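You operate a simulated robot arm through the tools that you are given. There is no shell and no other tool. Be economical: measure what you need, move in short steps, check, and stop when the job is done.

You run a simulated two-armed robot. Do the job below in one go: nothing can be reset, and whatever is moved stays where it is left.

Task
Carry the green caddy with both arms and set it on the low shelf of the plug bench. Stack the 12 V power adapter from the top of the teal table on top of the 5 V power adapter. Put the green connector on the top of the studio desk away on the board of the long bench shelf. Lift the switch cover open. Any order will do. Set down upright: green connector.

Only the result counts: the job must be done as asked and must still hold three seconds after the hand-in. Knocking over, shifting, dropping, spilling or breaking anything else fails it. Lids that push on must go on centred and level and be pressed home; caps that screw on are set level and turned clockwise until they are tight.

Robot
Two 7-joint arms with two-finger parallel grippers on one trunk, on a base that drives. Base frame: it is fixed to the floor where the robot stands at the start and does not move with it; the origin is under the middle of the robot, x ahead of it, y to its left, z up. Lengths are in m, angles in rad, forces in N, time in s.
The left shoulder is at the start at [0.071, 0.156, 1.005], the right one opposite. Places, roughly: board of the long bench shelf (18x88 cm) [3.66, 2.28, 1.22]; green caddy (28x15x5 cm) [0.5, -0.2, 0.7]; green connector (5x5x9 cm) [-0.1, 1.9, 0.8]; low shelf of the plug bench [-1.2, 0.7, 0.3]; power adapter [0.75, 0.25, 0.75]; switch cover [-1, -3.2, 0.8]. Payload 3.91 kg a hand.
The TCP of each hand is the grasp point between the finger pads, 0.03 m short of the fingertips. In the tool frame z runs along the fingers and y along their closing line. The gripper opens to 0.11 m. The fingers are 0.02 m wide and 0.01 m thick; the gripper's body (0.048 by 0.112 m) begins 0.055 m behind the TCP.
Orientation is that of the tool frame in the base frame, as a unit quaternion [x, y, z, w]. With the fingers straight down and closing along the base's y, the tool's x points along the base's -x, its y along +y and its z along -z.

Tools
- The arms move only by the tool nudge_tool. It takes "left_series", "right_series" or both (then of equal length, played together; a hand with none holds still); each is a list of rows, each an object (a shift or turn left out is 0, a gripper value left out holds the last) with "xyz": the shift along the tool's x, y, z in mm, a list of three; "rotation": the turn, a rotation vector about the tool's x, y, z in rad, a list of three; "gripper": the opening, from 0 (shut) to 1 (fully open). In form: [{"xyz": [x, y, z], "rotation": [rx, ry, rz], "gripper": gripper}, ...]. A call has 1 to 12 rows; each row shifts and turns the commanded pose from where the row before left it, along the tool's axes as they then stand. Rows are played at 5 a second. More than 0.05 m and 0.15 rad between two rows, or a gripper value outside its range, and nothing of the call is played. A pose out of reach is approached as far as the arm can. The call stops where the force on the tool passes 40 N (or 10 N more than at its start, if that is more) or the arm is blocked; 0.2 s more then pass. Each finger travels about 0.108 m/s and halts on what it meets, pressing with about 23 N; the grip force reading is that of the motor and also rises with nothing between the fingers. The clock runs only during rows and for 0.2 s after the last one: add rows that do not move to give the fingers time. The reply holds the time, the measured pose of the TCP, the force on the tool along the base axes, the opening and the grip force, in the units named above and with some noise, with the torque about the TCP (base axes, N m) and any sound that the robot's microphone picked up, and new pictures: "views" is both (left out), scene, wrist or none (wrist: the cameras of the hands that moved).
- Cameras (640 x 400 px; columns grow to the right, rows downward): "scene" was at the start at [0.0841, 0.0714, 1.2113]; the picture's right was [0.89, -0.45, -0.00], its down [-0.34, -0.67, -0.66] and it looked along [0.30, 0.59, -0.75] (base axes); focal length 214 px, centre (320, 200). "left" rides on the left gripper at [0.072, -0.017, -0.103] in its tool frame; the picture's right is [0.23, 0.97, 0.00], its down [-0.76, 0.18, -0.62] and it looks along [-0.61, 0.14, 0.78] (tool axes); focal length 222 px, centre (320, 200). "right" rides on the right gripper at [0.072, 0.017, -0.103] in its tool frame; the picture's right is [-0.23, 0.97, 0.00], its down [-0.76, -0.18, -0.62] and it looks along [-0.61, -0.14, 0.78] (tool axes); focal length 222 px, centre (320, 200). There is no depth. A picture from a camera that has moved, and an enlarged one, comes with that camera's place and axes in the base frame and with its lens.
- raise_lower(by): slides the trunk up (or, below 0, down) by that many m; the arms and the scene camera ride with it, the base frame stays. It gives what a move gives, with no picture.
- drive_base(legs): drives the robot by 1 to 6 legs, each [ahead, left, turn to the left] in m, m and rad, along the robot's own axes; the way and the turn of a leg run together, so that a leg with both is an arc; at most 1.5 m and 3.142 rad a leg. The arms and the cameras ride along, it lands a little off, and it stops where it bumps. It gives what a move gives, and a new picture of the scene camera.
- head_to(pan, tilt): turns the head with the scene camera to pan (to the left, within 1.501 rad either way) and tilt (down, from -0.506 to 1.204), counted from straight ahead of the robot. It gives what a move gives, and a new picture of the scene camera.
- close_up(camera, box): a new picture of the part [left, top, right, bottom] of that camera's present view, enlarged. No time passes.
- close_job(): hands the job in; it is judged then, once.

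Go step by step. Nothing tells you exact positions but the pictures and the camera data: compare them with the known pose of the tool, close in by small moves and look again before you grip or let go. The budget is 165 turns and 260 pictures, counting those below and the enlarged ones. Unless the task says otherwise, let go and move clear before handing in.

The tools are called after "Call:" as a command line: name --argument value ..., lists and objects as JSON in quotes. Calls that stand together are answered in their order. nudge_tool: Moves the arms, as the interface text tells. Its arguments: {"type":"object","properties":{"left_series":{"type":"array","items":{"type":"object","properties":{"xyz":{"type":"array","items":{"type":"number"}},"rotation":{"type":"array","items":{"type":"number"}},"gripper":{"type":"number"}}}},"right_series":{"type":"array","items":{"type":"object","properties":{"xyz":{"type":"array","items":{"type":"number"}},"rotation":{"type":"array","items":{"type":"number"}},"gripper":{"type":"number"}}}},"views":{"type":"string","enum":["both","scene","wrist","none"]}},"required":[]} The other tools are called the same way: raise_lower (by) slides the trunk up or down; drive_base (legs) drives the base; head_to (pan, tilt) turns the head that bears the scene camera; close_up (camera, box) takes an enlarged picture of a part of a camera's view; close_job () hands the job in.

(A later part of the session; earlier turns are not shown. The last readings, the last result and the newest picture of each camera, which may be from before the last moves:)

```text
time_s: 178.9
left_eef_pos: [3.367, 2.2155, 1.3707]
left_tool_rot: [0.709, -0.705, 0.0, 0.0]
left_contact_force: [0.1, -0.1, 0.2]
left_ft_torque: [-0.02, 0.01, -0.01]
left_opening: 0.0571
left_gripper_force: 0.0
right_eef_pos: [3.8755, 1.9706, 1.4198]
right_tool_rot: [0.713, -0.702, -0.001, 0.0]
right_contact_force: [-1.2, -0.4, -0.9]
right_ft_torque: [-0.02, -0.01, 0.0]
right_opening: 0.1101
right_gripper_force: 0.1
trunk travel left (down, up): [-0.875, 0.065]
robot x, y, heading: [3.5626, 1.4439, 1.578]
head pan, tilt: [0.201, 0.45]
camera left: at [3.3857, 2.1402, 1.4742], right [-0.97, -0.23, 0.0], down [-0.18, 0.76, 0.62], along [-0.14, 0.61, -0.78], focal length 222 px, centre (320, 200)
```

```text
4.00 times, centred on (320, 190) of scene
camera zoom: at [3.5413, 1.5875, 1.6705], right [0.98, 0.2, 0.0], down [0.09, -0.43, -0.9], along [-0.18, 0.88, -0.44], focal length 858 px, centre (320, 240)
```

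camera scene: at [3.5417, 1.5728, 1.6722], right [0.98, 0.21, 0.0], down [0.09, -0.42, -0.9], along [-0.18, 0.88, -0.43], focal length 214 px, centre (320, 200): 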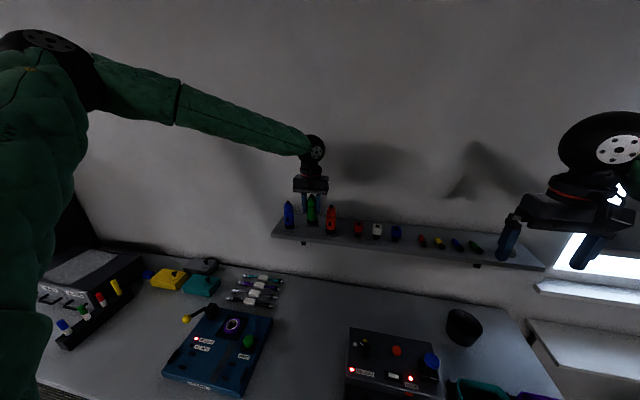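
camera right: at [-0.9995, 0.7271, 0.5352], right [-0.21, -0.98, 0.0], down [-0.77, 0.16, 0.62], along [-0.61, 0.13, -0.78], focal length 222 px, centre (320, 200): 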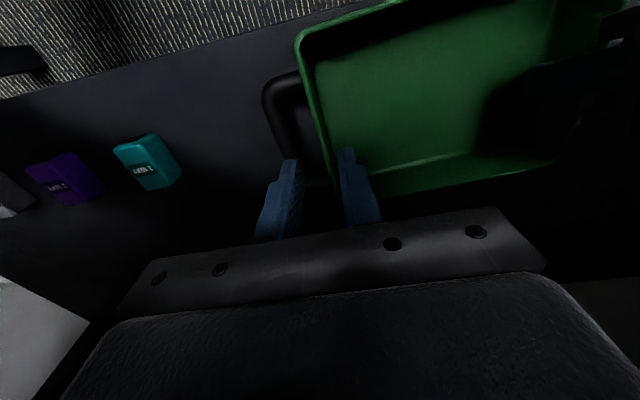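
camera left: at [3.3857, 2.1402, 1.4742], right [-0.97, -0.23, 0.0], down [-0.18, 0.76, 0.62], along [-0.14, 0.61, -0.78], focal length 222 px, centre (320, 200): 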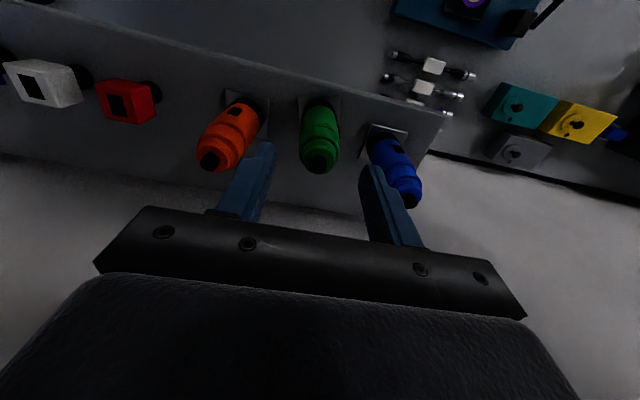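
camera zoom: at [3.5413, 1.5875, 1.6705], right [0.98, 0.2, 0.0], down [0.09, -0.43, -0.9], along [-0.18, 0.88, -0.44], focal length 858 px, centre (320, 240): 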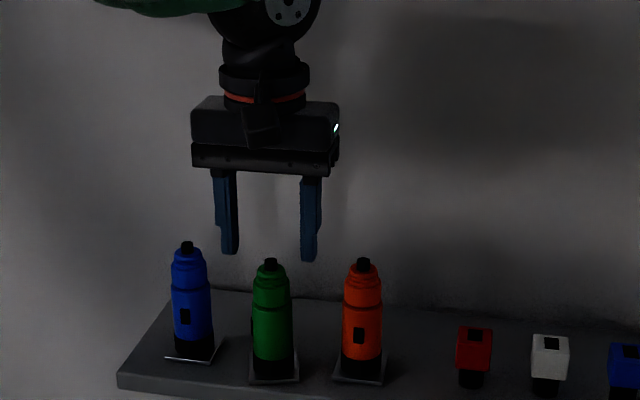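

The green connector stands upright on the board, untouched neighbours. Now to the switch cover at (−1, −3.2): back off, turn, and drive down the aisle.

Call:
drive_base --legs '[[-0.35, 0, 0], [0, 0, 1.57], [1.5, 0, 0], [1.5, 0, 0]]'

```text
time_s: 199.7
left_eef_pos: [-0.2767, 0.5873, 1.3714]
left_tool_rot: [0.998, 0.058, -0.001, 0.0]
left_contact_force: [-0.1, 0.1, 0.0]
left_ft_torque: [0.01, -0.03, -0.02]
left_opening: 0.0574
left_gripper_force: 0.0
right_eef_pos: [-0.0917, 1.1192, 1.4202]
right_tool_rot: [0.998, 0.062, -0.002, 0.001]
right_contact_force: [-0.3, -0.5, 0.2]
right_ft_torque: [0.0, -0.03, -0.01]
right_opening: 0.1101
right_gripper_force: 0.1
trunk travel left (down, up): [-0.875, 0.065]
robot x, y, heading: [0.4645, 0.8645, -3.025]
head pan, tilt: [0.201, 0.45]
camera scene: at [0.3265, 0.8318, 1.6706], right [-0.31, 0.95, 0.0], down [0.41, 0.14, -0.9], along [-0.86, -0.28, -0.44], focal length 214 px, centre (320, 200)
```

scene: 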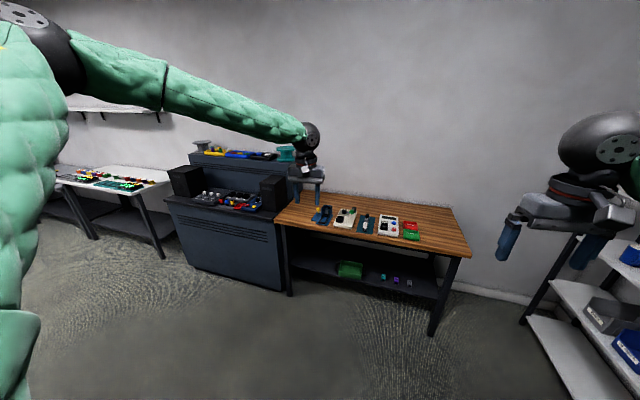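

The caddy is in place. Straightening, moving to x≈−0.25, and turning toward −y.

Call:
drive_base --legs '[[0, 0, -0.116], [0.72, 0, 0], [0, 0, 1.57], [1.2, 0, 0]]'

Call:
head_to --pan 0.0 --tilt 0.4

```text
time_s: 213.6
left_eef_pos: [-0.0845, -1.1091, 1.3717]
left_tool_rot: [0.704, 0.71, -0.001, 0.001]
left_contact_force: [0.4, -0.6, 0.4]
left_ft_torque: [0.0, 0.02, -0.01]
left_opening: 0.0573
left_gripper_force: 0.1
right_eef_pos: [-0.5927, -0.8672, 1.421]
right_tool_rot: [0.701, 0.713, 0.0, 0.002]
right_contact_force: [-0.3, 0.1, 0.2]
right_ft_torque: [0.01, -0.03, 0.02]
right_opening: 0.11
right_gripper_force: 0.1
trunk travel left (down, up): [-0.875, 0.065]
robot x, y, heading: [-0.2795, -0.3379, -1.561]
head pan, tilt: [0.201, 0.45]
camera scene: at [-0.2632, -0.4802, 1.6706], right [-0.98, -0.21, 0.0], down [-0.09, 0.43, -0.9], along [0.19, -0.88, -0.44], focal length 214 px, centre (320, 200)
```

scene: 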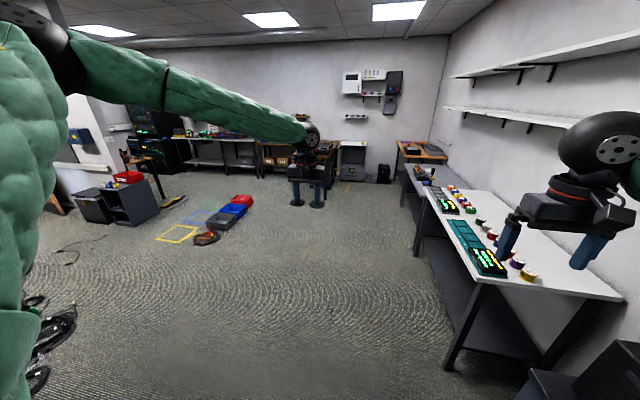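

```text
time_s: 214.3
left_eef_pos: [-0.0835, -1.1088, 1.3716]
left_tool_rot: [0.704, 0.71, 0.0, -0.001]
left_contact_force: [-0.4, -1.1, 0.2]
left_ft_torque: [0.0, -0.01, 0.0]
left_opening: 0.0573
left_gripper_force: 0.1
right_eef_pos: [-0.5912, -0.8668, 1.4202]
right_tool_rot: [0.7, 0.714, 0.0, 0.002]
right_contact_force: [-0.1, -0.2, -0.1]
right_ft_torque: [0.03, -0.01, 0.02]
right_opening: 0.11
right_gripper_force: 0.0
trunk travel left (down, up): [-0.875, 0.065]
robot x, y, heading: [-0.2811, -0.3414, -1.564]
head pan, tilt: [0.0, 0.4]
camera scene: at [-0.2815, -0.4838, 1.6752], right [-1.0, -0.01, 0.0], down [0.0, 0.39, -0.92], along [0.01, -0.92, -0.39], focal length 214 px, centre (320, 200)
```

scene: 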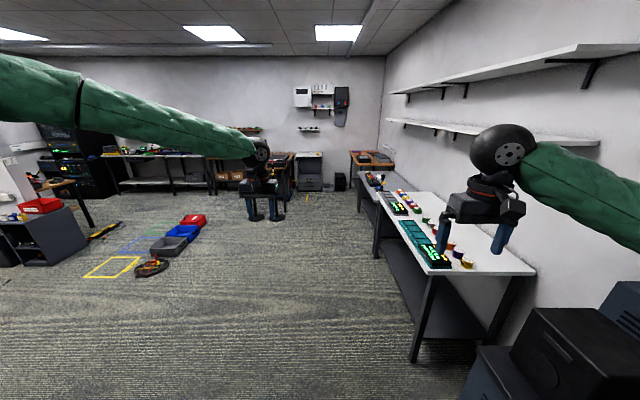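

The way is clear; the target lies on the gray bench at the right. Driving further and looking.

Call:
drive_base --legs '[[1.5, 0, 0], [0.4, 0, 0]]'

Call:
head_to --pan -0.6 --tilt 0.7

```text
time_s: 223.8
left_eef_pos: [-0.0025, -2.9918, 1.3726]
left_tool_rot: [0.692, 0.722, -0.001, 0.0]
left_contact_force: [-0.1, 0.3, 0.4]
left_ft_torque: [-0.02, 0.02, -0.04]
left_opening: 0.0573
left_gripper_force: 0.2
right_eef_pos: [-0.5176, -2.7665, 1.4206]
right_tool_rot: [0.689, 0.725, -0.001, 0.002]
right_contact_force: [1.1, 0.0, -0.2]
right_ft_torque: [0.0, -0.04, -0.01]
right_opening: 0.11
right_gripper_force: 0.1
trunk travel left (down, up): [-0.875, 0.065]
robot x, y, heading: [-0.2237, -2.232, -1.527]
head pan, tilt: [0.0, 0.4]
camera scene: at [-0.2211, -2.3721, 1.6754], right [-1.0, -0.04, 0.0], down [-0.02, 0.39, -0.92], along [0.04, -0.92, -0.39], focal length 214 px, centre (320, 200)
```

scene: 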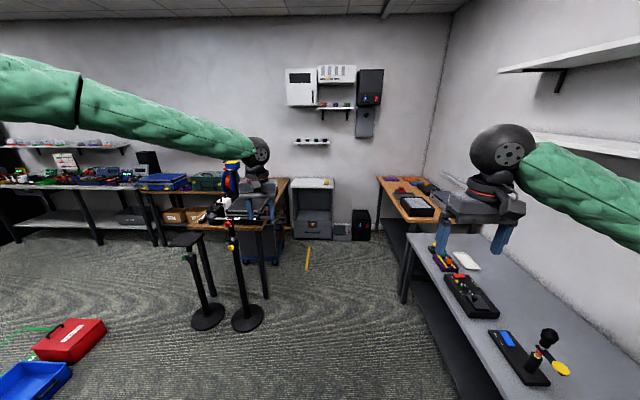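

```text
time_s: 224.8
left_eef_pos: [-0.0019, -2.9917, 1.3716]
left_tool_rot: [0.692, 0.722, -0.001, 0.0]
left_contact_force: [-0.1, -0.2, -1.0]
left_ft_torque: [-0.04, 0.01, 0.02]
left_opening: 0.0572
left_gripper_force: 0.1
right_eef_pos: [-0.5179, -2.7676, 1.4186]
right_tool_rot: [0.688, 0.725, -0.001, 0.001]
right_contact_force: [-0.5, -0.1, 0.0]
right_ft_torque: [0.0, 0.0, -0.03]
right_opening: 0.1099
right_gripper_force: 0.0
trunk travel left (down, up): [-0.875, 0.065]
robot x, y, heading: [-0.2275, -2.231, -1.527]
head pan, tilt: [-0.6, 0.7]
camera scene: at [-0.2699, -2.352, 1.6485], right [-0.85, 0.53, 0.0], down [0.34, 0.55, -0.77], along [-0.4, -0.65, -0.64], focal length 214 px, centre (320, 200)
```

scene: 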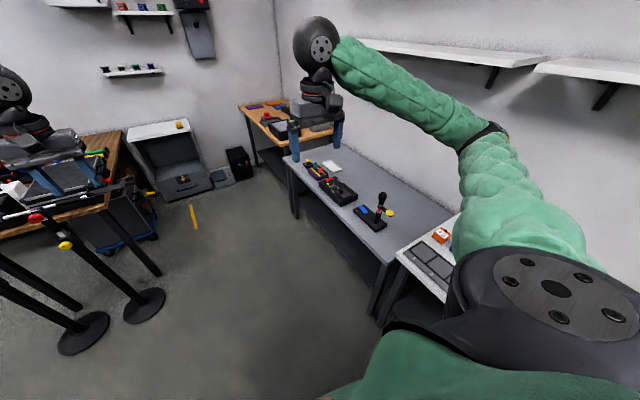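

Zooming on the bench devices near the expected spot.

Call:
close_up --camera "scene" --box '[280, 140, 408, 240]'

```text
4.00 times, centred on (344, 190) of scene
camera zoom: at [-0.2699, -2.352, 1.6485], right [-0.85, 0.53, 0.0], down [0.34, 0.55, -0.77], along [-0.4, -0.65, -0.64], focal length 858 px, centre (224, 240)
```

zoom: 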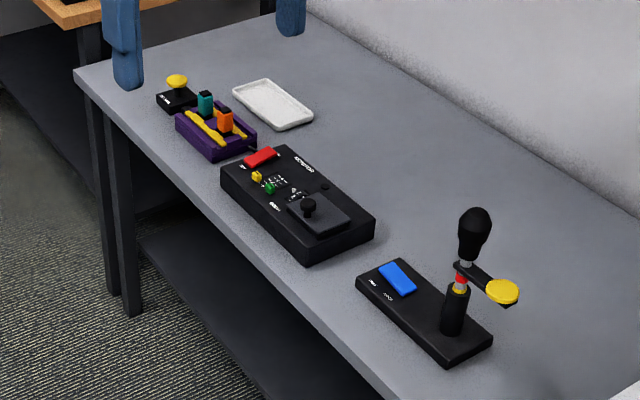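

The device with the red cover is at about (−0.96, −3.3). I'll turn to face −x here, then strafe alongside.

Call:
drive_base --legs '[[0, 0, -1.6], [0, 1.05, 0]]'

Call:
raise_lower --by -0.3

Call:
head_to --pan 0.0 --tilt 0.85

```text
time_s: 234.2
left_eef_pos: [-1.0021, -3.4735, 1.3713]
left_tool_rot: [1.0, 0.002, 0.0, -0.001]
left_contact_force: [-0.1, -0.6, 0.3]
left_ft_torque: [0.01, 0.03, 0.0]
left_opening: 0.0572
left_gripper_force: 0.0
right_eef_pos: [-0.7593, -2.9651, 1.4208]
right_tool_rot: [1.0, 0.007, -0.001, 0.001]
right_contact_force: [0.1, -0.1, -0.3]
right_ft_torque: [0.04, 0.0, 0.0]
right_opening: 0.1101
right_gripper_force: 0.0
trunk travel left (down, up): [-0.875, 0.065]
robot x, y, heading: [-0.2308, -3.2757, -3.135]
head pan, tilt: [-0.6, 0.7]
camera scene: at [-0.3567, -3.23, 1.6484], right [0.56, 0.83, 0.0], down [0.53, -0.36, -0.76], along [-0.63, 0.43, -0.64], focal length 214 px, centre (320, 200)
```

scene: 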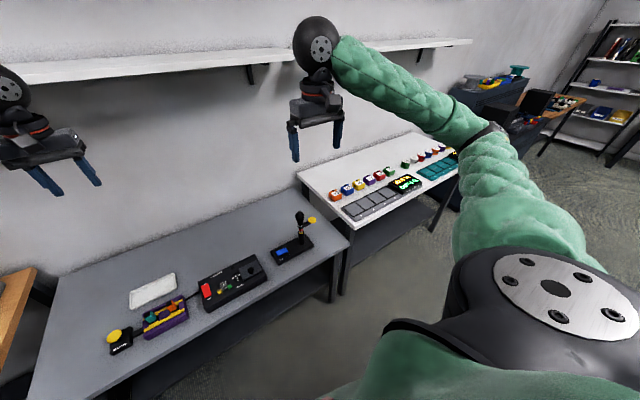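

```text
time_s: 237.2
left_eef_pos: [-1.0017, -3.4732, 1.0712]
left_tool_rot: [1.0, 0.002, -0.001, 0.0]
left_contact_force: [-0.2, -0.2, -0.5]
left_ft_torque: [-0.01, -0.02, 0.04]
left_opening: 0.0572
left_gripper_force: 0.0
right_eef_pos: [-0.7579, -2.9668, 1.1208]
right_tool_rot: [1.0, 0.007, -0.001, 0.0]
right_contact_force: [0.3, 0.2, 0.4]
right_ft_torque: [-0.03, -0.02, -0.01]
right_opening: 0.1102
right_gripper_force: 0.1
trunk travel left (down, up): [-0.575, 0.365]
robot x, y, heading: [-0.2361, -3.2822, -3.138]
head pan, tilt: [-0.6, 0.7]
```

```text
time_s: 238.2
left_eef_pos: [-1.0004, -3.4728, 1.0707]
left_tool_rot: [1.0, 0.002, 0.0, 0.0]
left_contact_force: [-0.5, -0.1, 0.6]
left_ft_torque: [0.02, 0.04, -0.03]
left_opening: 0.057
left_gripper_force: 0.1
right_eef_pos: [-0.7592, -2.9656, 1.121]
right_tool_rot: [1.0, 0.007, -0.001, 0.001]
right_contact_force: [0.9, 0.4, 0.2]
right_ft_torque: [0.01, 0.03, 0.0]
right_opening: 0.11
right_gripper_force: 0.0
trunk travel left (down, up): [-0.575, 0.365]
robot x, y, heading: [-0.2348, -3.2803, -3.134]
head pan, tilt: [0.0, 0.85]
camera scene: at [-0.3643, -3.2784, 1.3362], right [0.0, 1.0, 0.0], down [0.75, 0.0, -0.66], along [-0.66, 0.0, -0.75], focal length 214 px, centre (320, 200)
```

scene: 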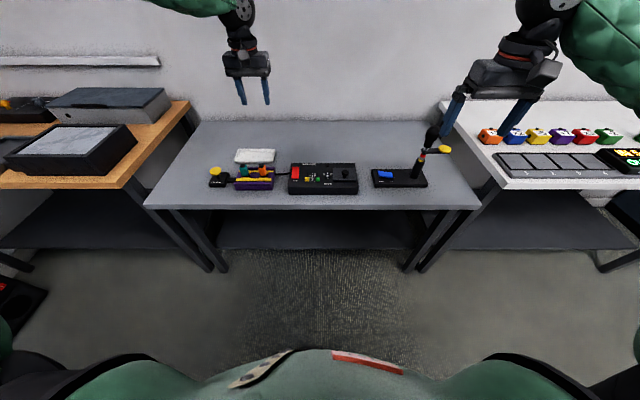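

Call:
close_up --camera "scene" --box '[200, 140, 360, 215]'

Call:
close_up --camera "scene" --box '[284, 156, 364, 206]'

```text
4.00 times, centred on (280, 178) of scene
camera zoom: at [-0.3643, -3.2784, 1.3362], right [0.0, 1.0, 0.0], down [0.75, 0.0, -0.66], along [-0.66, 0.0, -0.75], focal length 858 px, centre (480, 290)
```

zoom: 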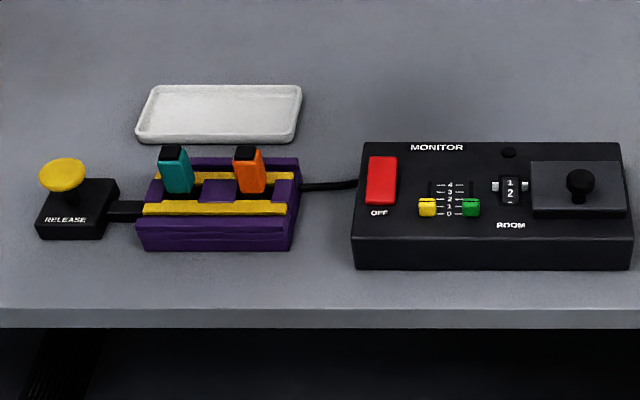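

```text
8.00 times, centred on (324, 181) of scene
camera zoom: at [-0.3643, -3.2784, 1.3362], right [0.0, 1.0, 0.0], down [0.75, 0.0, -0.66], along [-0.66, 0.0, -0.75], focal length 1716 px, centre (288, 352)
```

zoom: 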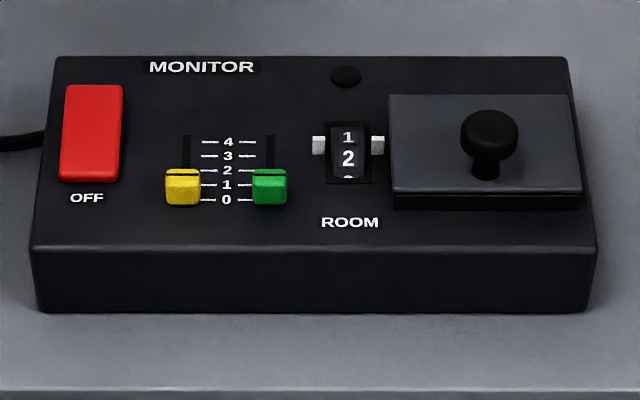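

The device's right part is a gray hinged flap with a black knob near its front edge — the switch cover, hinged at the back. Knob ≈(−0.94, −3.19). Bringing the right hand above it.

Call:
nudge_tool --right_series '[{"xyz": [-20, 28, 16]}, {"xyz": [-20, 28, 16]}, {"xyz": [-20, 28, 16]}, {"xyz": [-20, 28, 16]}, {"xyz": [-20, 28, 16]}, {"xyz": [-20, 28, 16]}, {"xyz": [-20, 28, 16], "gripper": 0.5}, {"xyz": [-20, 28, 16]}, {}]'

Call:
close_up --camera "right" --box '[220, 60, 444, 220]'

```text
time_s: 240.2
left_eef_pos: [-1.0011, -3.4724, 1.0715]
left_tool_rot: [1.0, 0.002, -0.001, 0.0]
left_contact_force: [-0.7, -0.1, 1.4]
left_ft_torque: [0.0, 0.03, -0.02]
left_opening: 0.057
left_gripper_force: 0.1
right_eef_pos: [-0.9133, -3.1909, 0.9922]
right_tool_rot: [1.0, 0.008, -0.002, 0.001]
right_contact_force: [0.2, -0.1, -0.5]
right_ft_torque: [-0.02, 0.0, -0.04]
right_opening: 0.0551
right_gripper_force: 0.1
trunk travel left (down, up): [-0.575, 0.365]
robot x, y, heading: [-0.2298, -3.279, -3.139]
head pan, tilt: [0.0, 0.85]
camera scene: at [-0.3638, -3.2779, 1.3362], right [0.0, 1.0, 0.0], down [0.75, 0.0, -0.66], along [-0.66, 0.0, -0.75], focal length 214 px, centre (320, 200)
camera right: at [-0.8406, -3.2069, 1.0952], right [-0.21, -0.98, 0.0], down [-0.76, 0.17, 0.62], along [-0.61, 0.13, -0.78], focal length 222 px, centre (320, 200)
```

scene: 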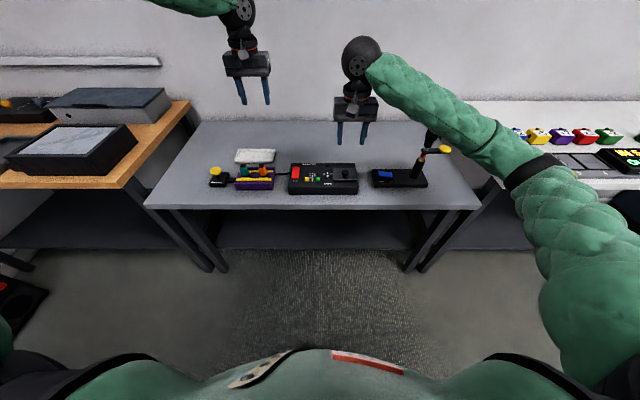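
right: 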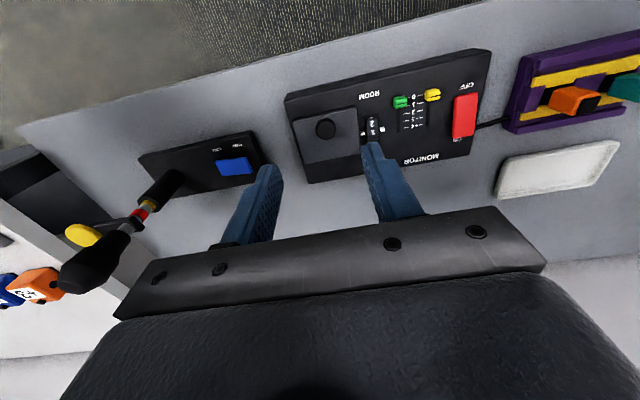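

```text
2.50 times, centred on (332, 140) of right
camera zoom: at [-0.8406, -3.2069, 1.0952], right [-0.21, -0.98, 0.0], down [-0.76, 0.17, 0.62], along [-0.61, 0.13, -0.78], focal length 555 px, centre (290, 350)
```

zoom: 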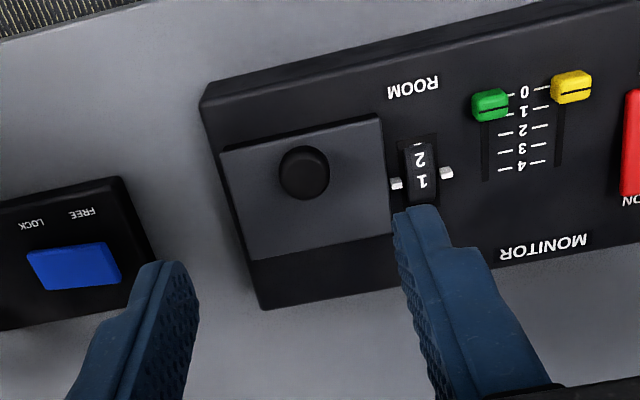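

Knob head at (−0.943, −3.191, 0.825); plate top z≈0.803 and hinge near x≈−0.997. Lowering toward the knob with fingers partly closed.

Call:
nudge_tool --right_series '[{"xyz": [-15, 0, 20], "gripper": 0.41}, {"xyz": [-15, 0, 30]}, {"xyz": [0, 0, 40]}, {"xyz": [0, 0, 30]}, {}]' --views "wrist"

Call:
close_up --camera "right" --box '[220, 80, 444, 240]'

Call:
close_up --camera "scene" --box '[284, 130, 380, 205]'

```text
time_s: 241.4
left_eef_pos: [-1.0015, -3.4728, 1.0723]
left_tool_rot: [1.0, 0.002, 0.0, 0.0]
left_contact_force: [0.9, 0.0, -0.3]
left_ft_torque: [0.0, -0.01, 0.01]
left_opening: 0.0571
left_gripper_force: 0.1
right_eef_pos: [-0.9454, -3.1922, 0.8724]
right_tool_rot: [1.0, 0.006, 0.0, 0.0]
right_contact_force: [0.1, 0.2, -0.3]
right_ft_torque: [0.02, -0.01, 0.03]
right_opening: 0.045
right_gripper_force: 0.1
trunk travel left (down, up): [-0.575, 0.365]
robot x, y, heading: [-0.2348, -3.2743, -3.141]
head pan, tilt: [0.0, 0.85]
camera right: at [-0.8724, -3.2085, 0.974], right [-0.21, -0.98, 0.0], down [-0.76, 0.17, 0.62], along [-0.61, 0.13, -0.78], focal length 222 px, centre (320, 200)
```

right: 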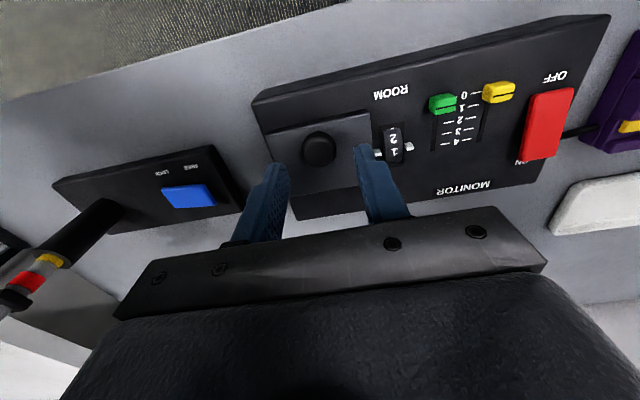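

```text
2.50 times, centred on (332, 160) of right
camera zoom: at [-0.8724, -3.2085, 0.974], right [-0.21, -0.98, 0.0], down [-0.76, 0.17, 0.62], along [-0.61, 0.13, -0.78], focal length 555 px, centre (290, 300)
```

zoom: 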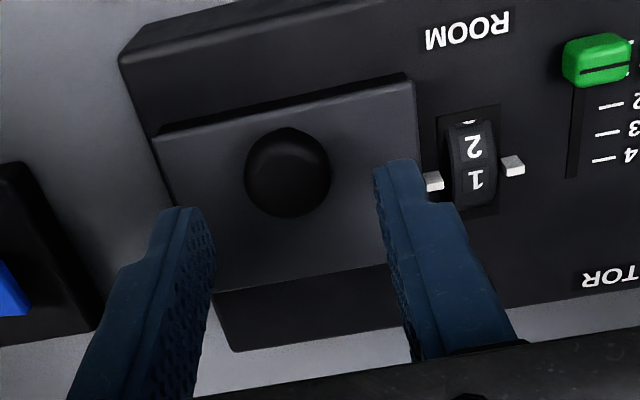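

```text
5.33 times, centred on (332, 168) of scene
camera zoom: at [-0.3643, -3.2788, 1.3362], right [0.0, 1.0, 0.0], down [0.75, 0.0, -0.66], along [-0.66, 0.0, -0.75], focal length 1144 px, centre (256, 373)
```

zoom: 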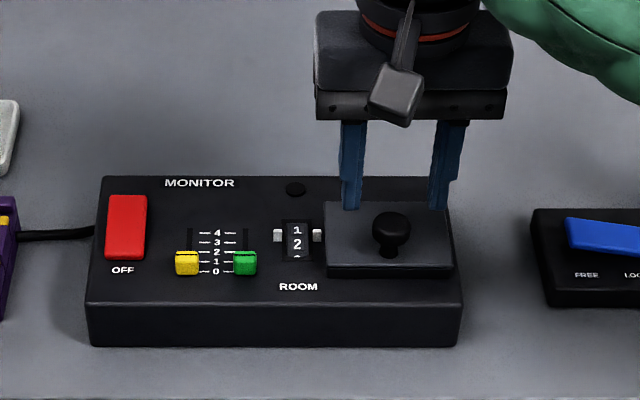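

Aligned over the knob. Lowering 3.3 cm and closing.

Call:
nudge_tool --right_series '[{"xyz": [2, 0, 15]}, {"xyz": [0, 0, 10]}, {"xyz": [0, 0, 8]}, {}]' --views "none"

Call:
close_up --camera "scene" --box '[284, 130, 380, 205]'

Call:
nudge_tool --right_series '[{"gripper": 0.2}, {"gripper": 0.1}, {"gripper": 0.05}, {}, {}]' --views "wrist"

Call:
close_up --camera "scene" --box '[284, 130, 380, 205]'

```text
time_s: 242.4
left_eef_pos: [-1.0013, -3.4731, 1.0716]
left_tool_rot: [1.0, 0.001, 0.0, -0.001]
left_contact_force: [0.1, 0.0, 0.2]
left_ft_torque: [0.03, 0.02, -0.02]
left_opening: 0.0569
left_gripper_force: 0.1
right_eef_pos: [-0.9434, -3.193, 0.8389]
right_tool_rot: [1.0, 0.007, -0.001, 0.001]
right_contact_force: [-0.5, 0.2, -0.4]
right_ft_torque: [0.01, 0.0, -0.02]
right_opening: 0.0448
right_gripper_force: 0.1
trunk travel left (down, up): [-0.575, 0.365]
robot x, y, heading: [-0.2322, -3.2818, -3.14]
head pan, tilt: [0.0, 0.85]
```

```text
5.33 times, centred on (332, 168) of scene
camera zoom: at [-0.3643, -3.2787, 1.3361], right [0.0, 1.0, 0.0], down [0.75, 0.0, -0.66], along [-0.66, 0.0, -0.75], focal length 1144 px, centre (256, 373)
```

zoom: 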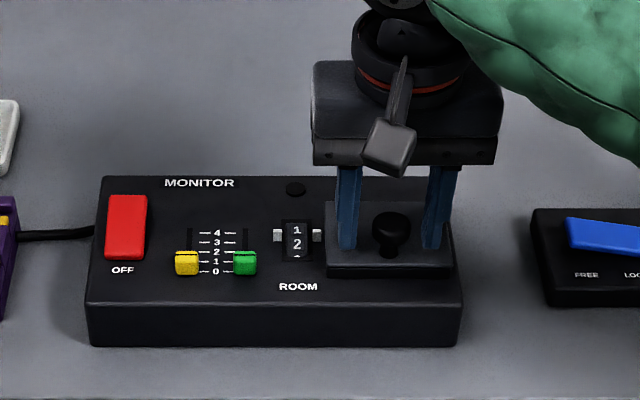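

```text
time_s: 243.6
left_eef_pos: [-1.0011, -3.4715, 1.072]
left_tool_rot: [1.0, 0.001, -0.002, -0.001]
left_contact_force: [0.3, 0.0, -0.5]
left_ft_torque: [-0.02, -0.02, 0.01]
left_opening: 0.0572
left_gripper_force: 0.1
right_eef_pos: [-0.9435, -3.1912, 0.8394]
right_tool_rot: [1.0, 0.005, -0.001, 0.0]
right_contact_force: [0.5, 13.5, -0.1]
right_ft_torque: [0.32, -0.06, -0.03]
right_opening: 0.0247
right_gripper_force: 45.1
trunk travel left (down, up): [-0.575, 0.365]
robot x, y, heading: [-0.2336, -3.278, -3.133]
head pan, tilt: [0.0, 0.85]
camera right: at [-0.8709, -3.2077, 0.9412], right [-0.21, -0.98, 0.0], down [-0.76, 0.17, 0.62], along [-0.61, 0.13, -0.78], focal length 222 px, centre (320, 200)
```

right: 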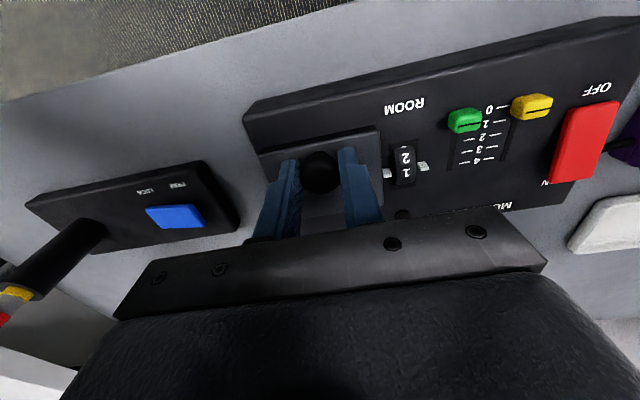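

```text
5.33 times, centred on (332, 168) of scene
camera zoom: at [-0.3644, -3.2776, 1.3361], right [0.0, 1.0, 0.0], down [0.75, 0.0, -0.66], along [-0.66, 0.0, -0.75], focal length 1144 px, centre (256, 373)
```

zoom: 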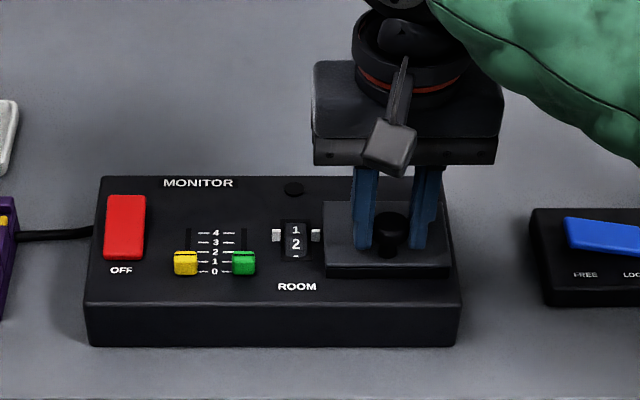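

The knob is gripped. I'll relieve the side force and swing up the first ~30° along the hinge arc, keeping the hand vertical so the knob pivots between the fingers.

Call:
nudge_tool --right_series '[{"xyz": [0, -1.5, 0]}, {"xyz": [-3, 0, -6.5]}, {"xyz": [-4.5, 0, -6.5]}, {"xyz": [-5, 0, -5.7]}, {"xyz": [-5.6, 0, -5.2]}, {}]' --views "none"

Call:
close_up --camera "scene" --box '[284, 130, 380, 205]'

```text
time_s: 245.0
left_eef_pos: [-1.0029, -3.4719, 1.0712]
left_tool_rot: [1.0, 0.002, 0.0, 0.0]
left_contact_force: [0.5, 0.0, -0.3]
left_ft_torque: [-0.04, 0.0, 0.01]
left_opening: 0.0572
left_gripper_force: 0.1
right_eef_pos: [-0.9605, -3.1909, 0.8634]
right_tool_rot: [1.0, 0.007, -0.001, 0.001]
right_contact_force: [17.4, 12.8, -9.7]
right_ft_torque: [0.33, -1.48, 0.08]
right_opening: 0.0251
right_gripper_force: 44.9
trunk travel left (down, up): [-0.575, 0.365]
robot x, y, heading: [-0.2332, -3.2813, -3.131]
head pan, tilt: [0.0, 0.85]
```

```text
5.33 times, centred on (332, 168) of scene
camera zoom: at [-0.364, -3.2776, 1.3362], right [0.0, 1.0, 0.0], down [0.75, 0.0, -0.66], along [-0.66, 0.0, -0.75], focal length 1144 px, centre (256, 373)
```

zoom: 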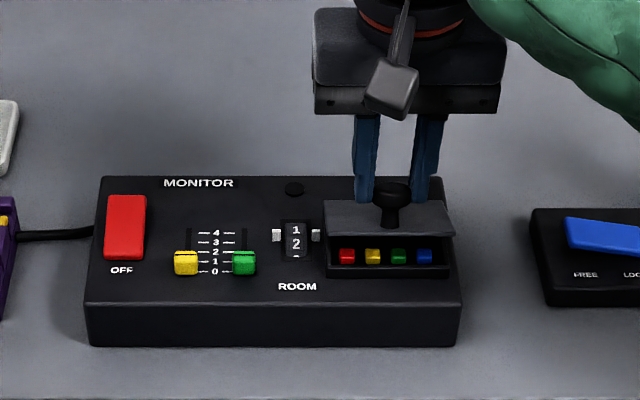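

The cover is lifting, revealing switches beneath. Continuing the arc to about 60°.

Call:
nudge_tool --right_series '[{"xyz": [-6.0, 0, -5.0]}, {"xyz": [-6.6, 0, -4.2]}, {"xyz": [-7.0, 0, -3.0]}, {"xyz": [-7.3, 0, -2.0]}, {}]' --views "none"

Call:
close_up --camera "scene" --box '[284, 130, 380, 205]'

```text
time_s: 246.2
left_eef_pos: [-1.001, -3.4744, 1.0711]
left_tool_rot: [1.0, 0.003, -0.001, 0.0]
left_contact_force: [-0.1, -0.4, -0.6]
left_ft_torque: [-0.03, -0.01, 0.03]
left_opening: 0.0573
left_gripper_force: 0.1
right_eef_pos: [-0.9895, -3.1945, 0.8783]
right_tool_rot: [1.0, 0.009, -0.002, 0.002]
right_contact_force: [0.4, 0.3, -0.1]
right_ft_torque: [-0.01, 0.02, 0.0]
right_opening: 0.0057
right_gripper_force: 0.1
trunk travel left (down, up): [-0.575, 0.365]
robot x, y, heading: [-0.2332, -3.2844, -3.139]
head pan, tilt: [0.0, 0.85]
```

```text
5.33 times, centred on (332, 168) of scene
camera zoom: at [-0.3643, -3.2791, 1.3362], right [-0.01, 1.0, 0.0], down [0.75, 0.0, -0.66], along [-0.66, 0.0, -0.75], focal length 1144 px, centre (256, 373)
```

zoom: 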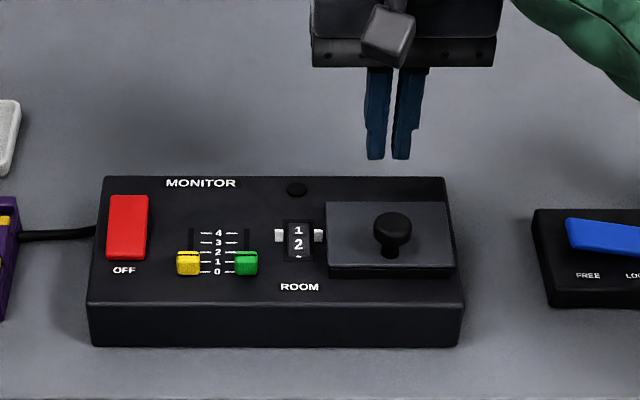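

The fingers slipped off and the flap fell shut. I'll regrip and this time rotate the hand rigidly along with the flap. First reopen and return above the knob.

Call:
nudge_tool --right_series '[{"xyz": [0, 0, -15], "gripper": 0.42}, {"xyz": [20, -3, 0]}, {"xyz": [26, -3, 0]}, {}, {"xyz": [0, 0, 20]}, {"xyz": [0, 0, 20]}, {"xyz": [0, 0, 14]}, {}]' --views "wrist"

Call:
close_up --camera "scene" --box '[284, 130, 380, 205]'

```text
time_s: 248.0
left_eef_pos: [-1.0022, -3.4732, 1.0717]
left_tool_rot: [1.0, 0.001, -0.001, 0.0]
left_contact_force: [0.3, -0.2, 0.9]
left_ft_torque: [-0.02, -0.02, -0.03]
left_opening: 0.0571
left_gripper_force: 0.0
right_eef_pos: [-0.945, -3.1864, 0.8386]
right_tool_rot: [1.0, 0.008, 0.0, 0.001]
right_contact_force: [-0.4, 0.1, -0.4]
right_ft_torque: [0.0, 0.02, 0.02]
right_opening: 0.0463
right_gripper_force: 0.1
trunk travel left (down, up): [-0.575, 0.365]
robot x, y, heading: [-0.2298, -3.2784, -3.135]
head pan, tilt: [0.0, 0.85]
camera right: at [-0.8721, -3.2024, 0.9407], right [-0.21, -0.98, 0.0], down [-0.76, 0.17, 0.62], along [-0.61, 0.13, -0.78], focal length 222 px, centre (320, 200)
```

right: 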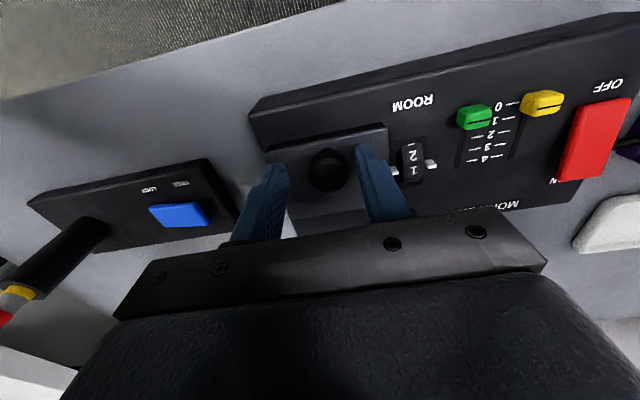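

```text
5.33 times, centred on (332, 168) of scene
camera zoom: at [-0.3643, -3.2788, 1.3361], right [0.0, 1.0, 0.0], down [0.75, 0.0, -0.66], along [-0.66, 0.0, -0.75], focal length 1144 px, centre (256, 373)
```

zoom: 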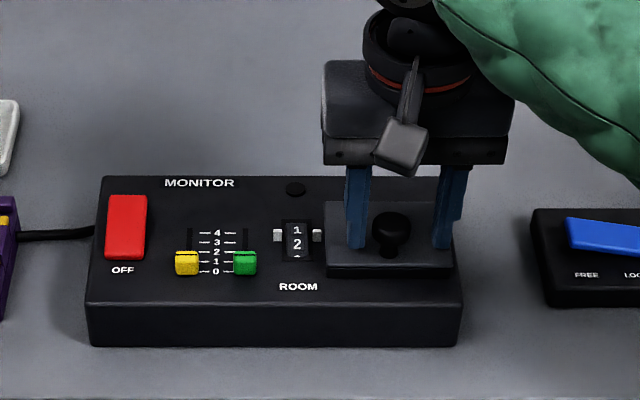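

Shifting 4 mm toward the knob's centre, 2 mm lower, then gripping.

Call:
nudge_tool --right_series '[{"xyz": [1.5, 4, 2]}, {"gripper": 0.25}, {"gripper": 0.2}, {}, {}]' --views "none"

Call:
nudge_tool --right_series '[{"xyz": [-3.9, 0, -5.2], "rotation": [0, 0.1, 0]}, {"xyz": [-3.9, 0, -5.2], "rotation": [0, 0.1, 0]}, {"xyz": [-3.9, 0, -5.2], "rotation": [0, 0.1, 0]}, {"xyz": [-3.9, 0, -5.2], "rotation": [0, 0.1, 0]}, {"xyz": [-3.9, 0, -5.2], "rotation": [0, 0.1, 0]}, {}]' --views "none"

Call:
close_up --camera "scene" --box '[284, 130, 380, 205]'

```text
time_s: 249.2
left_eef_pos: [-1.0016, -3.4739, 1.0705]
left_tool_rot: [1.0, 0.003, -0.001, 0.0]
left_contact_force: [-0.1, -0.8, -0.6]
left_ft_torque: [0.01, 0.0, -0.01]
left_opening: 0.0573
left_gripper_force: 0.0
right_eef_pos: [-0.9425, -3.1913, 0.8363]
right_tool_rot: [1.0, 0.007, -0.001, 0.001]
right_contact_force: [-0.9, -11.8, -1.7]
right_ft_torque: [-0.27, -0.04, 0.11]
right_opening: 0.0254
right_gripper_force: 45.5
trunk travel left (down, up): [-0.575, 0.365]
robot x, y, heading: [-0.2333, -3.2785, -3.134]
head pan, tilt: [0.0, 0.85]
```

```text
time_s: 250.6
left_eef_pos: [-1.0025, -3.4744, 1.0714]
left_tool_rot: [1.0, 0.002, 0.001, -0.001]
left_contact_force: [1.0, -0.6, 0.0]
left_ft_torque: [0.04, -0.01, -0.01]
left_opening: 0.057
left_gripper_force: 0.1
right_eef_pos: [-0.9664, -3.1915, 0.8579]
right_tool_rot: [0.969, 0.006, 0.247, -0.001]
right_contact_force: [-14.0, -20.1, 3.3]
right_ft_torque: [-0.41, 0.96, -0.25]
right_opening: 0.0249
right_gripper_force: 45.0
trunk travel left (down, up): [-0.575, 0.365]
robot x, y, heading: [-0.2362, -3.2762, -3.137]
head pan, tilt: [0.0, 0.85]
```

```text
5.33 times, centred on (332, 168) of scene
camera zoom: at [-0.3652, -3.2802, 1.336], right [-0.01, 1.0, 0.0], down [0.75, 0.0, -0.66], along [-0.66, 0.0, -0.75], focal length 1144 px, centre (256, 373)
```

zoom: 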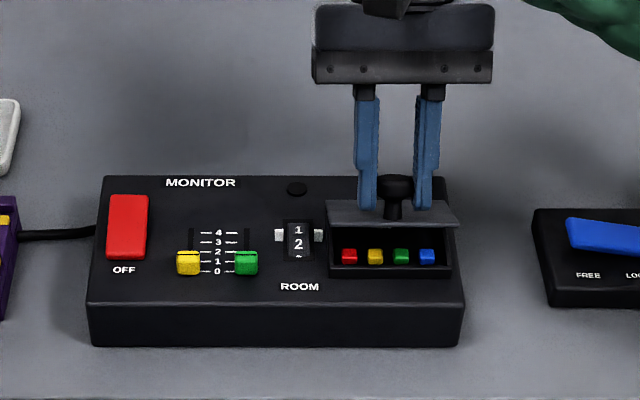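

The flap follows well at ~30°. Continuing another 0.5 rad.

Call:
nudge_tool --right_series '[{"xyz": [-3.9, 0.5, -5.2], "rotation": [0, 0.1, 0]}, {"xyz": [-3.9, 0.5, -5.2], "rotation": [0, 0.1, 0]}, {"xyz": [-3.9, 0, -5.2], "rotation": [0, 0.1, 0]}, {"xyz": [-3.9, 0, -5.2], "rotation": [0, 0.1, 0]}, {"xyz": [-3.9, 0, -5.2], "rotation": [0, 0.1, 0]}, {}]' --views "none"

Call:
close_up --camera "scene" --box '[284, 130, 380, 205]'

```text
time_s: 252.0
left_eef_pos: [-1.0018, -3.4723, 1.0728]
left_tool_rot: [1.0, 0.002, -0.001, 0.0]
left_contact_force: [1.3, 0.1, 0.3]
left_ft_torque: [0.01, -0.01, 0.02]
left_opening: 0.057
left_gripper_force: 0.0
right_eef_pos: [-0.9966, -3.1918, 0.8667]
right_tool_rot: [0.878, 0.007, 0.479, -0.002]
right_contact_force: [-8.7, 4.3, 17.9]
right_ft_torque: [0.02, 0.63, -0.04]
right_opening: 0.0249
right_gripper_force: 45.3
trunk travel left (down, up): [-0.575, 0.365]
robot x, y, heading: [-0.2331, -3.2745, -3.142]
head pan, tilt: [0.0, 0.85]
```

```text
5.33 times, centred on (332, 168) of scene
camera zoom: at [-0.3637, -3.2782, 1.3363], right [0.0, 1.0, 0.0], down [0.75, 0.0, -0.66], along [-0.66, 0.0, -0.75], focal length 1144 px, centre (256, 373)
```

zoom: 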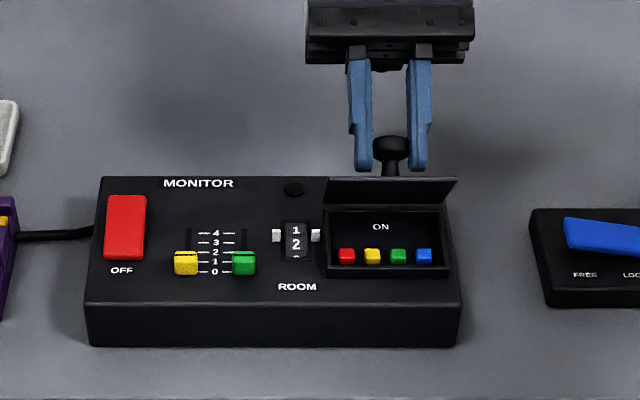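

At ~57° and holding. Continuing the same rigid arc.

Call:
nudge_tool --right_series '[{"xyz": [-3.9, 0, -5.0], "rotation": [0, 0.1, 0]}, {"xyz": [-3.9, 0, -5.0], "rotation": [0, 0.1, 0]}, {"xyz": [-3.9, 0, -5.2], "rotation": [0, 0.1, 0]}, {"xyz": [-3.9, 0, -5.2], "rotation": [0, 0.1, 0]}, {"xyz": [-3.9, 0, -5.2], "rotation": [0, 0.1, 0]}, {}]' --views "none"

Call:
close_up --camera "scene" --box '[284, 120, 380, 195]'

```text
time_s: 253.1
left_eef_pos: [-1.0042, -3.4723, 1.0707]
left_tool_rot: [1.0, 0.002, 0.0, -0.001]
left_contact_force: [-0.1, 0.0, 0.0]
left_ft_torque: [0.01, 0.02, 0.0]
left_opening: 0.0572
left_gripper_force: 0.0
right_eef_pos: [-0.9344, -3.1909, 0.832]
right_tool_rot: [0.76, -0.001, 0.65, 0.003]
right_contact_force: [-26.5, 8.5, -11.4]
right_ft_torque: [-0.19, 0.16, 0.5]
right_opening: 0.0255
right_gripper_force: 3.2
right hand out of reach, approached as far as the arm can: row 3, 4, 5
trunk travel left (down, up): [-0.575, 0.365]
robot x, y, heading: [-0.2306, -3.2789, -3.137]
head pan, tilt: [0.0, 0.85]
stopped in row 5 (right hand): the force on the tool passed its limit at 152 N (the readings are from after the stop); the commanded pose is now the measured one
```

```text
5.33 times, centred on (332, 158) of scene
camera zoom: at [-0.3664, -3.2783, 1.3358], right [-0.01, 1.0, 0.0], down [0.75, 0.0, -0.66], along [-0.66, 0.0, -0.75], focal length 1144 px, centre (256, 427)
```

zoom: 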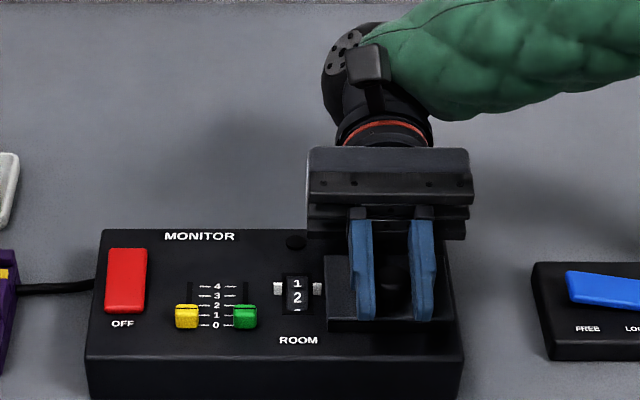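

The wrist ran out of range, slipped, and the flap shut; the device hasn't moved. I'll open the fingers, rise away, and re-level the hand. New plan: grip with the hand leaning back (−40°) so the whole swing stays in range.

Call:
nudge_tool --right_series '[{"gripper": 0.5}, {}, {"xyz": [15, 0, 0]}, {"xyz": [25, 0, 0]}, {"xyz": [30, 0, 0]}, {"xyz": [30, 0, 0]}, {"xyz": [30, 0, 0]}, {}]' --views "scene"

Call:
close_up --camera "scene" --box '[264, 100, 392, 200]'

```text
time_s: 254.9
left_eef_pos: [-1.0017, -3.4741, 1.0712]
left_tool_rot: [1.0, 0.002, -0.001, -0.001]
left_contact_force: [0.1, -0.5, 1.2]
left_ft_torque: [-0.02, 0.03, -0.02]
left_opening: 0.0573
left_gripper_force: 0.1
right_eef_pos: [-0.8924, -3.2004, 0.9525]
right_tool_rot: [0.761, -0.001, 0.649, 0.004]
right_contact_force: [0.3, -0.8, 0.1]
right_ft_torque: [0.01, -0.02, -0.03]
right_opening: 0.0553
right_gripper_force: 0.1
right hand out of reach, approached as far as the arm can: row 5, 6, 7
trunk travel left (down, up): [-0.575, 0.365]
robot x, y, heading: [-0.236, -3.279, -3.134]
head pan, tilt: [0.0, 0.85]
camera scene: at [-0.3648, -3.2791, 1.3361], right [-0.01, 1.0, 0.0], down [0.75, 0.0, -0.66], along [-0.66, 0.0, -0.75], focal length 214 px, centre (320, 200)
```

scene: 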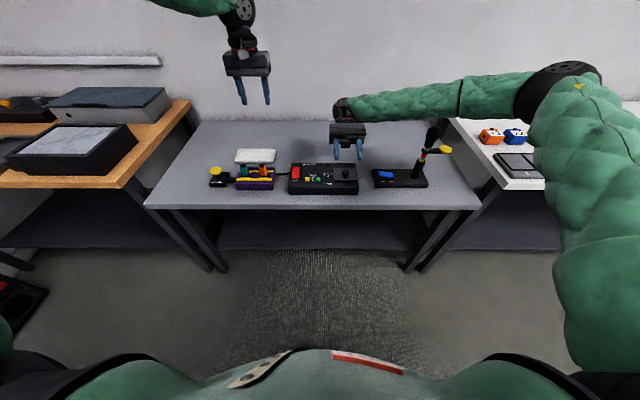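

```text
4.00 times, centred on (328, 150) of scene
camera zoom: at [-0.3648, -3.2791, 1.3361], right [-0.01, 1.0, 0.0], down [0.75, 0.0, -0.66], along [-0.66, 0.0, -0.75], focal length 858 px, centre (288, 400)
```

zoom: 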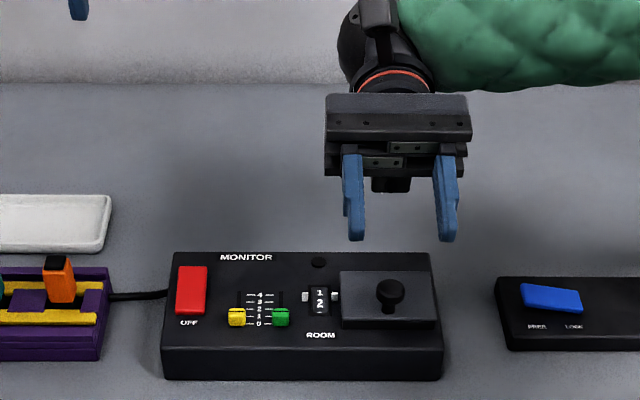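

All intact. Rotating the hand back through vertical.

Call:
nudge_tool --right_series '[{"rotation": [0, -0.14, 0]}, {"rotation": [0, -0.14, 0]}, {"rotation": [0, -0.14, 0]}, {"rotation": [0, -0.14, 0]}, {"rotation": [0, -0.14, 0]}, {"rotation": [0, -0.14, 0]}, {"rotation": [0, -0.14, 0]}, {"rotation": [0, -0.14, 0]}, {"rotation": [0, -0.14, 0]}, {"rotation": [0, -0.14, 0]}, {}]' --views "scene"

```text
time_s: 257.3
left_eef_pos: [-1.0016, -3.473, 1.0717]
left_tool_rot: [1.0, 0.002, 0.0, 0.0]
left_contact_force: [0.2, -0.2, -0.1]
left_ft_torque: [0.03, -0.01, -0.06]
left_opening: 0.0573
left_gripper_force: 0.0
right_eef_pos: [-0.8934, -3.196, 0.9518]
right_tool_rot: [1.0, -0.002, 0.007, 0.003]
right_contact_force: [-0.2, 0.2, 1.0]
right_ft_torque: [-0.02, 0.02, 0.02]
right_opening: 0.0548
right_gripper_force: 0.1
trunk travel left (down, up): [-0.575, 0.365]
robot x, y, heading: [-0.2313, -3.275, -3.138]
head pan, tilt: [0.0, 0.85]
camera scene: at [-0.3649, -3.2789, 1.3361], right [-0.01, 1.0, 0.0], down [0.75, 0.0, -0.66], along [-0.66, 0.0, -0.75], focal length 214 px, centre (320, 200)
```

scene: 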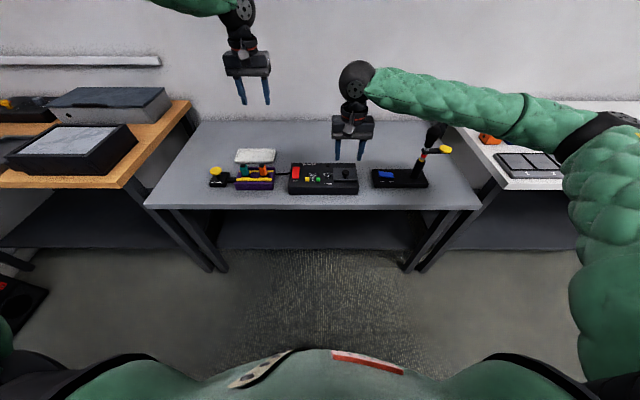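

Now leaning the hand back by 0.7 rad and moving to a point 6 cm short of the knob along the finger axis.

Call:
nudge_tool --right_series '[{"xyz": [0, -4.5, 0], "rotation": [0, -0.14, 0]}, {"rotation": [0, -0.14, 0]}, {"rotation": [0, -0.14, 0]}, {"rotation": [0, -0.14, 0]}, {"rotation": [0, -0.15, 0], "gripper": 0.42}, {}, {"xyz": [22, 0, 26]}, {"xyz": [23, 0, 27]}, {}]' --views "wrist"

Call:
close_up --camera "scene" --box '[284, 130, 380, 205]'

Call:
close_up --camera "right" --box '[220, 80, 444, 240]'

```text
time_s: 259.3
left_eef_pos: [-1.0023, -3.4737, 1.0717]
left_tool_rot: [1.0, 0.002, 0.0, 0.0]
left_contact_force: [0.2, 0.4, -0.7]
left_ft_torque: [-0.06, 0.0, 0.0]
left_opening: 0.0571
left_gripper_force: 0.1
right_eef_pos: [-0.8917, -3.1901, 0.8822]
right_tool_rot: [0.94, -0.002, -0.341, 0.002]
right_contact_force: [0.5, -0.2, 0.0]
right_ft_torque: [-0.02, -0.03, -0.02]
right_opening: 0.0461
right_gripper_force: 0.0
trunk travel left (down, up): [-0.575, 0.365]
robot x, y, heading: [-0.2362, -3.2784, -3.14]
head pan, tilt: [0.0, 0.85]
camera right: at [-0.771, -3.2086, 0.9138], right [-0.18, -0.97, 0.15], down [-0.19, 0.18, 0.97], along [-0.97, 0.14, -0.21], focal length 222 px, centre (320, 200)
```

right: 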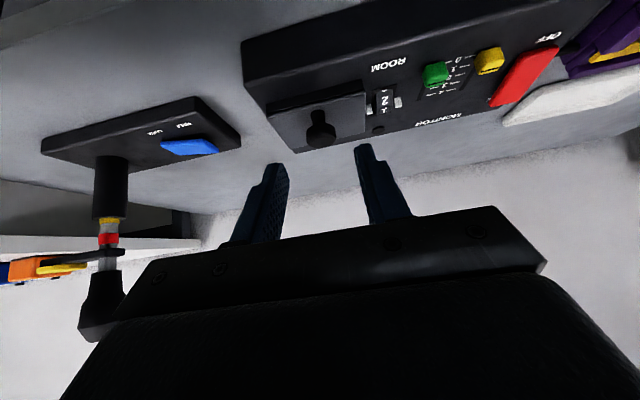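

```text
5.33 times, centred on (332, 168) of scene
camera zoom: at [-0.3645, -3.2789, 1.3362], right [-0.01, 1.0, 0.0], down [0.75, 0.0, -0.66], along [-0.66, 0.0, -0.75], focal length 1144 px, centre (256, 373)
```

zoom: 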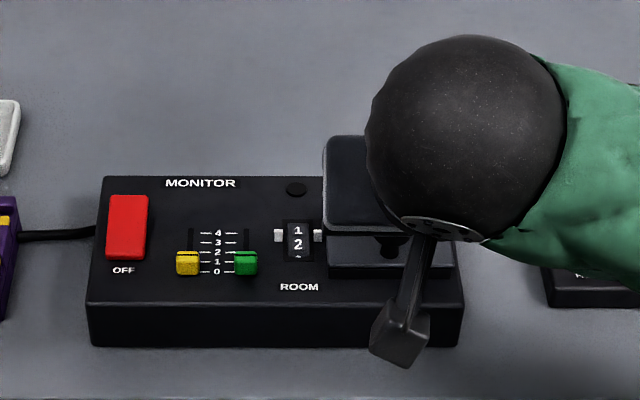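

```text
2.50 times, centred on (332, 160) of right
camera zoom: at [-0.771, -3.2086, 0.9138], right [-0.18, -0.97, 0.15], down [-0.19, 0.18, 0.97], along [-0.97, 0.14, -0.21], focal length 555 px, centre (290, 300)
```

zoom: 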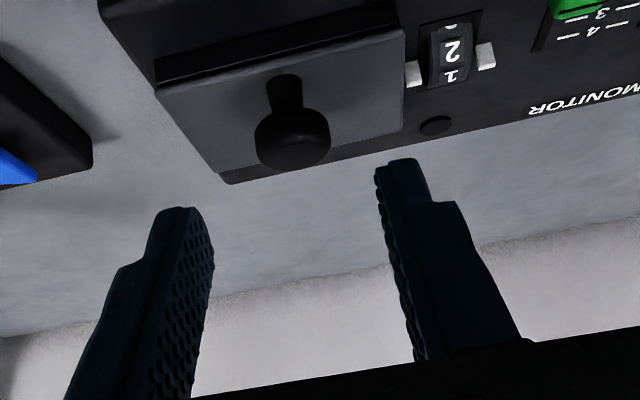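

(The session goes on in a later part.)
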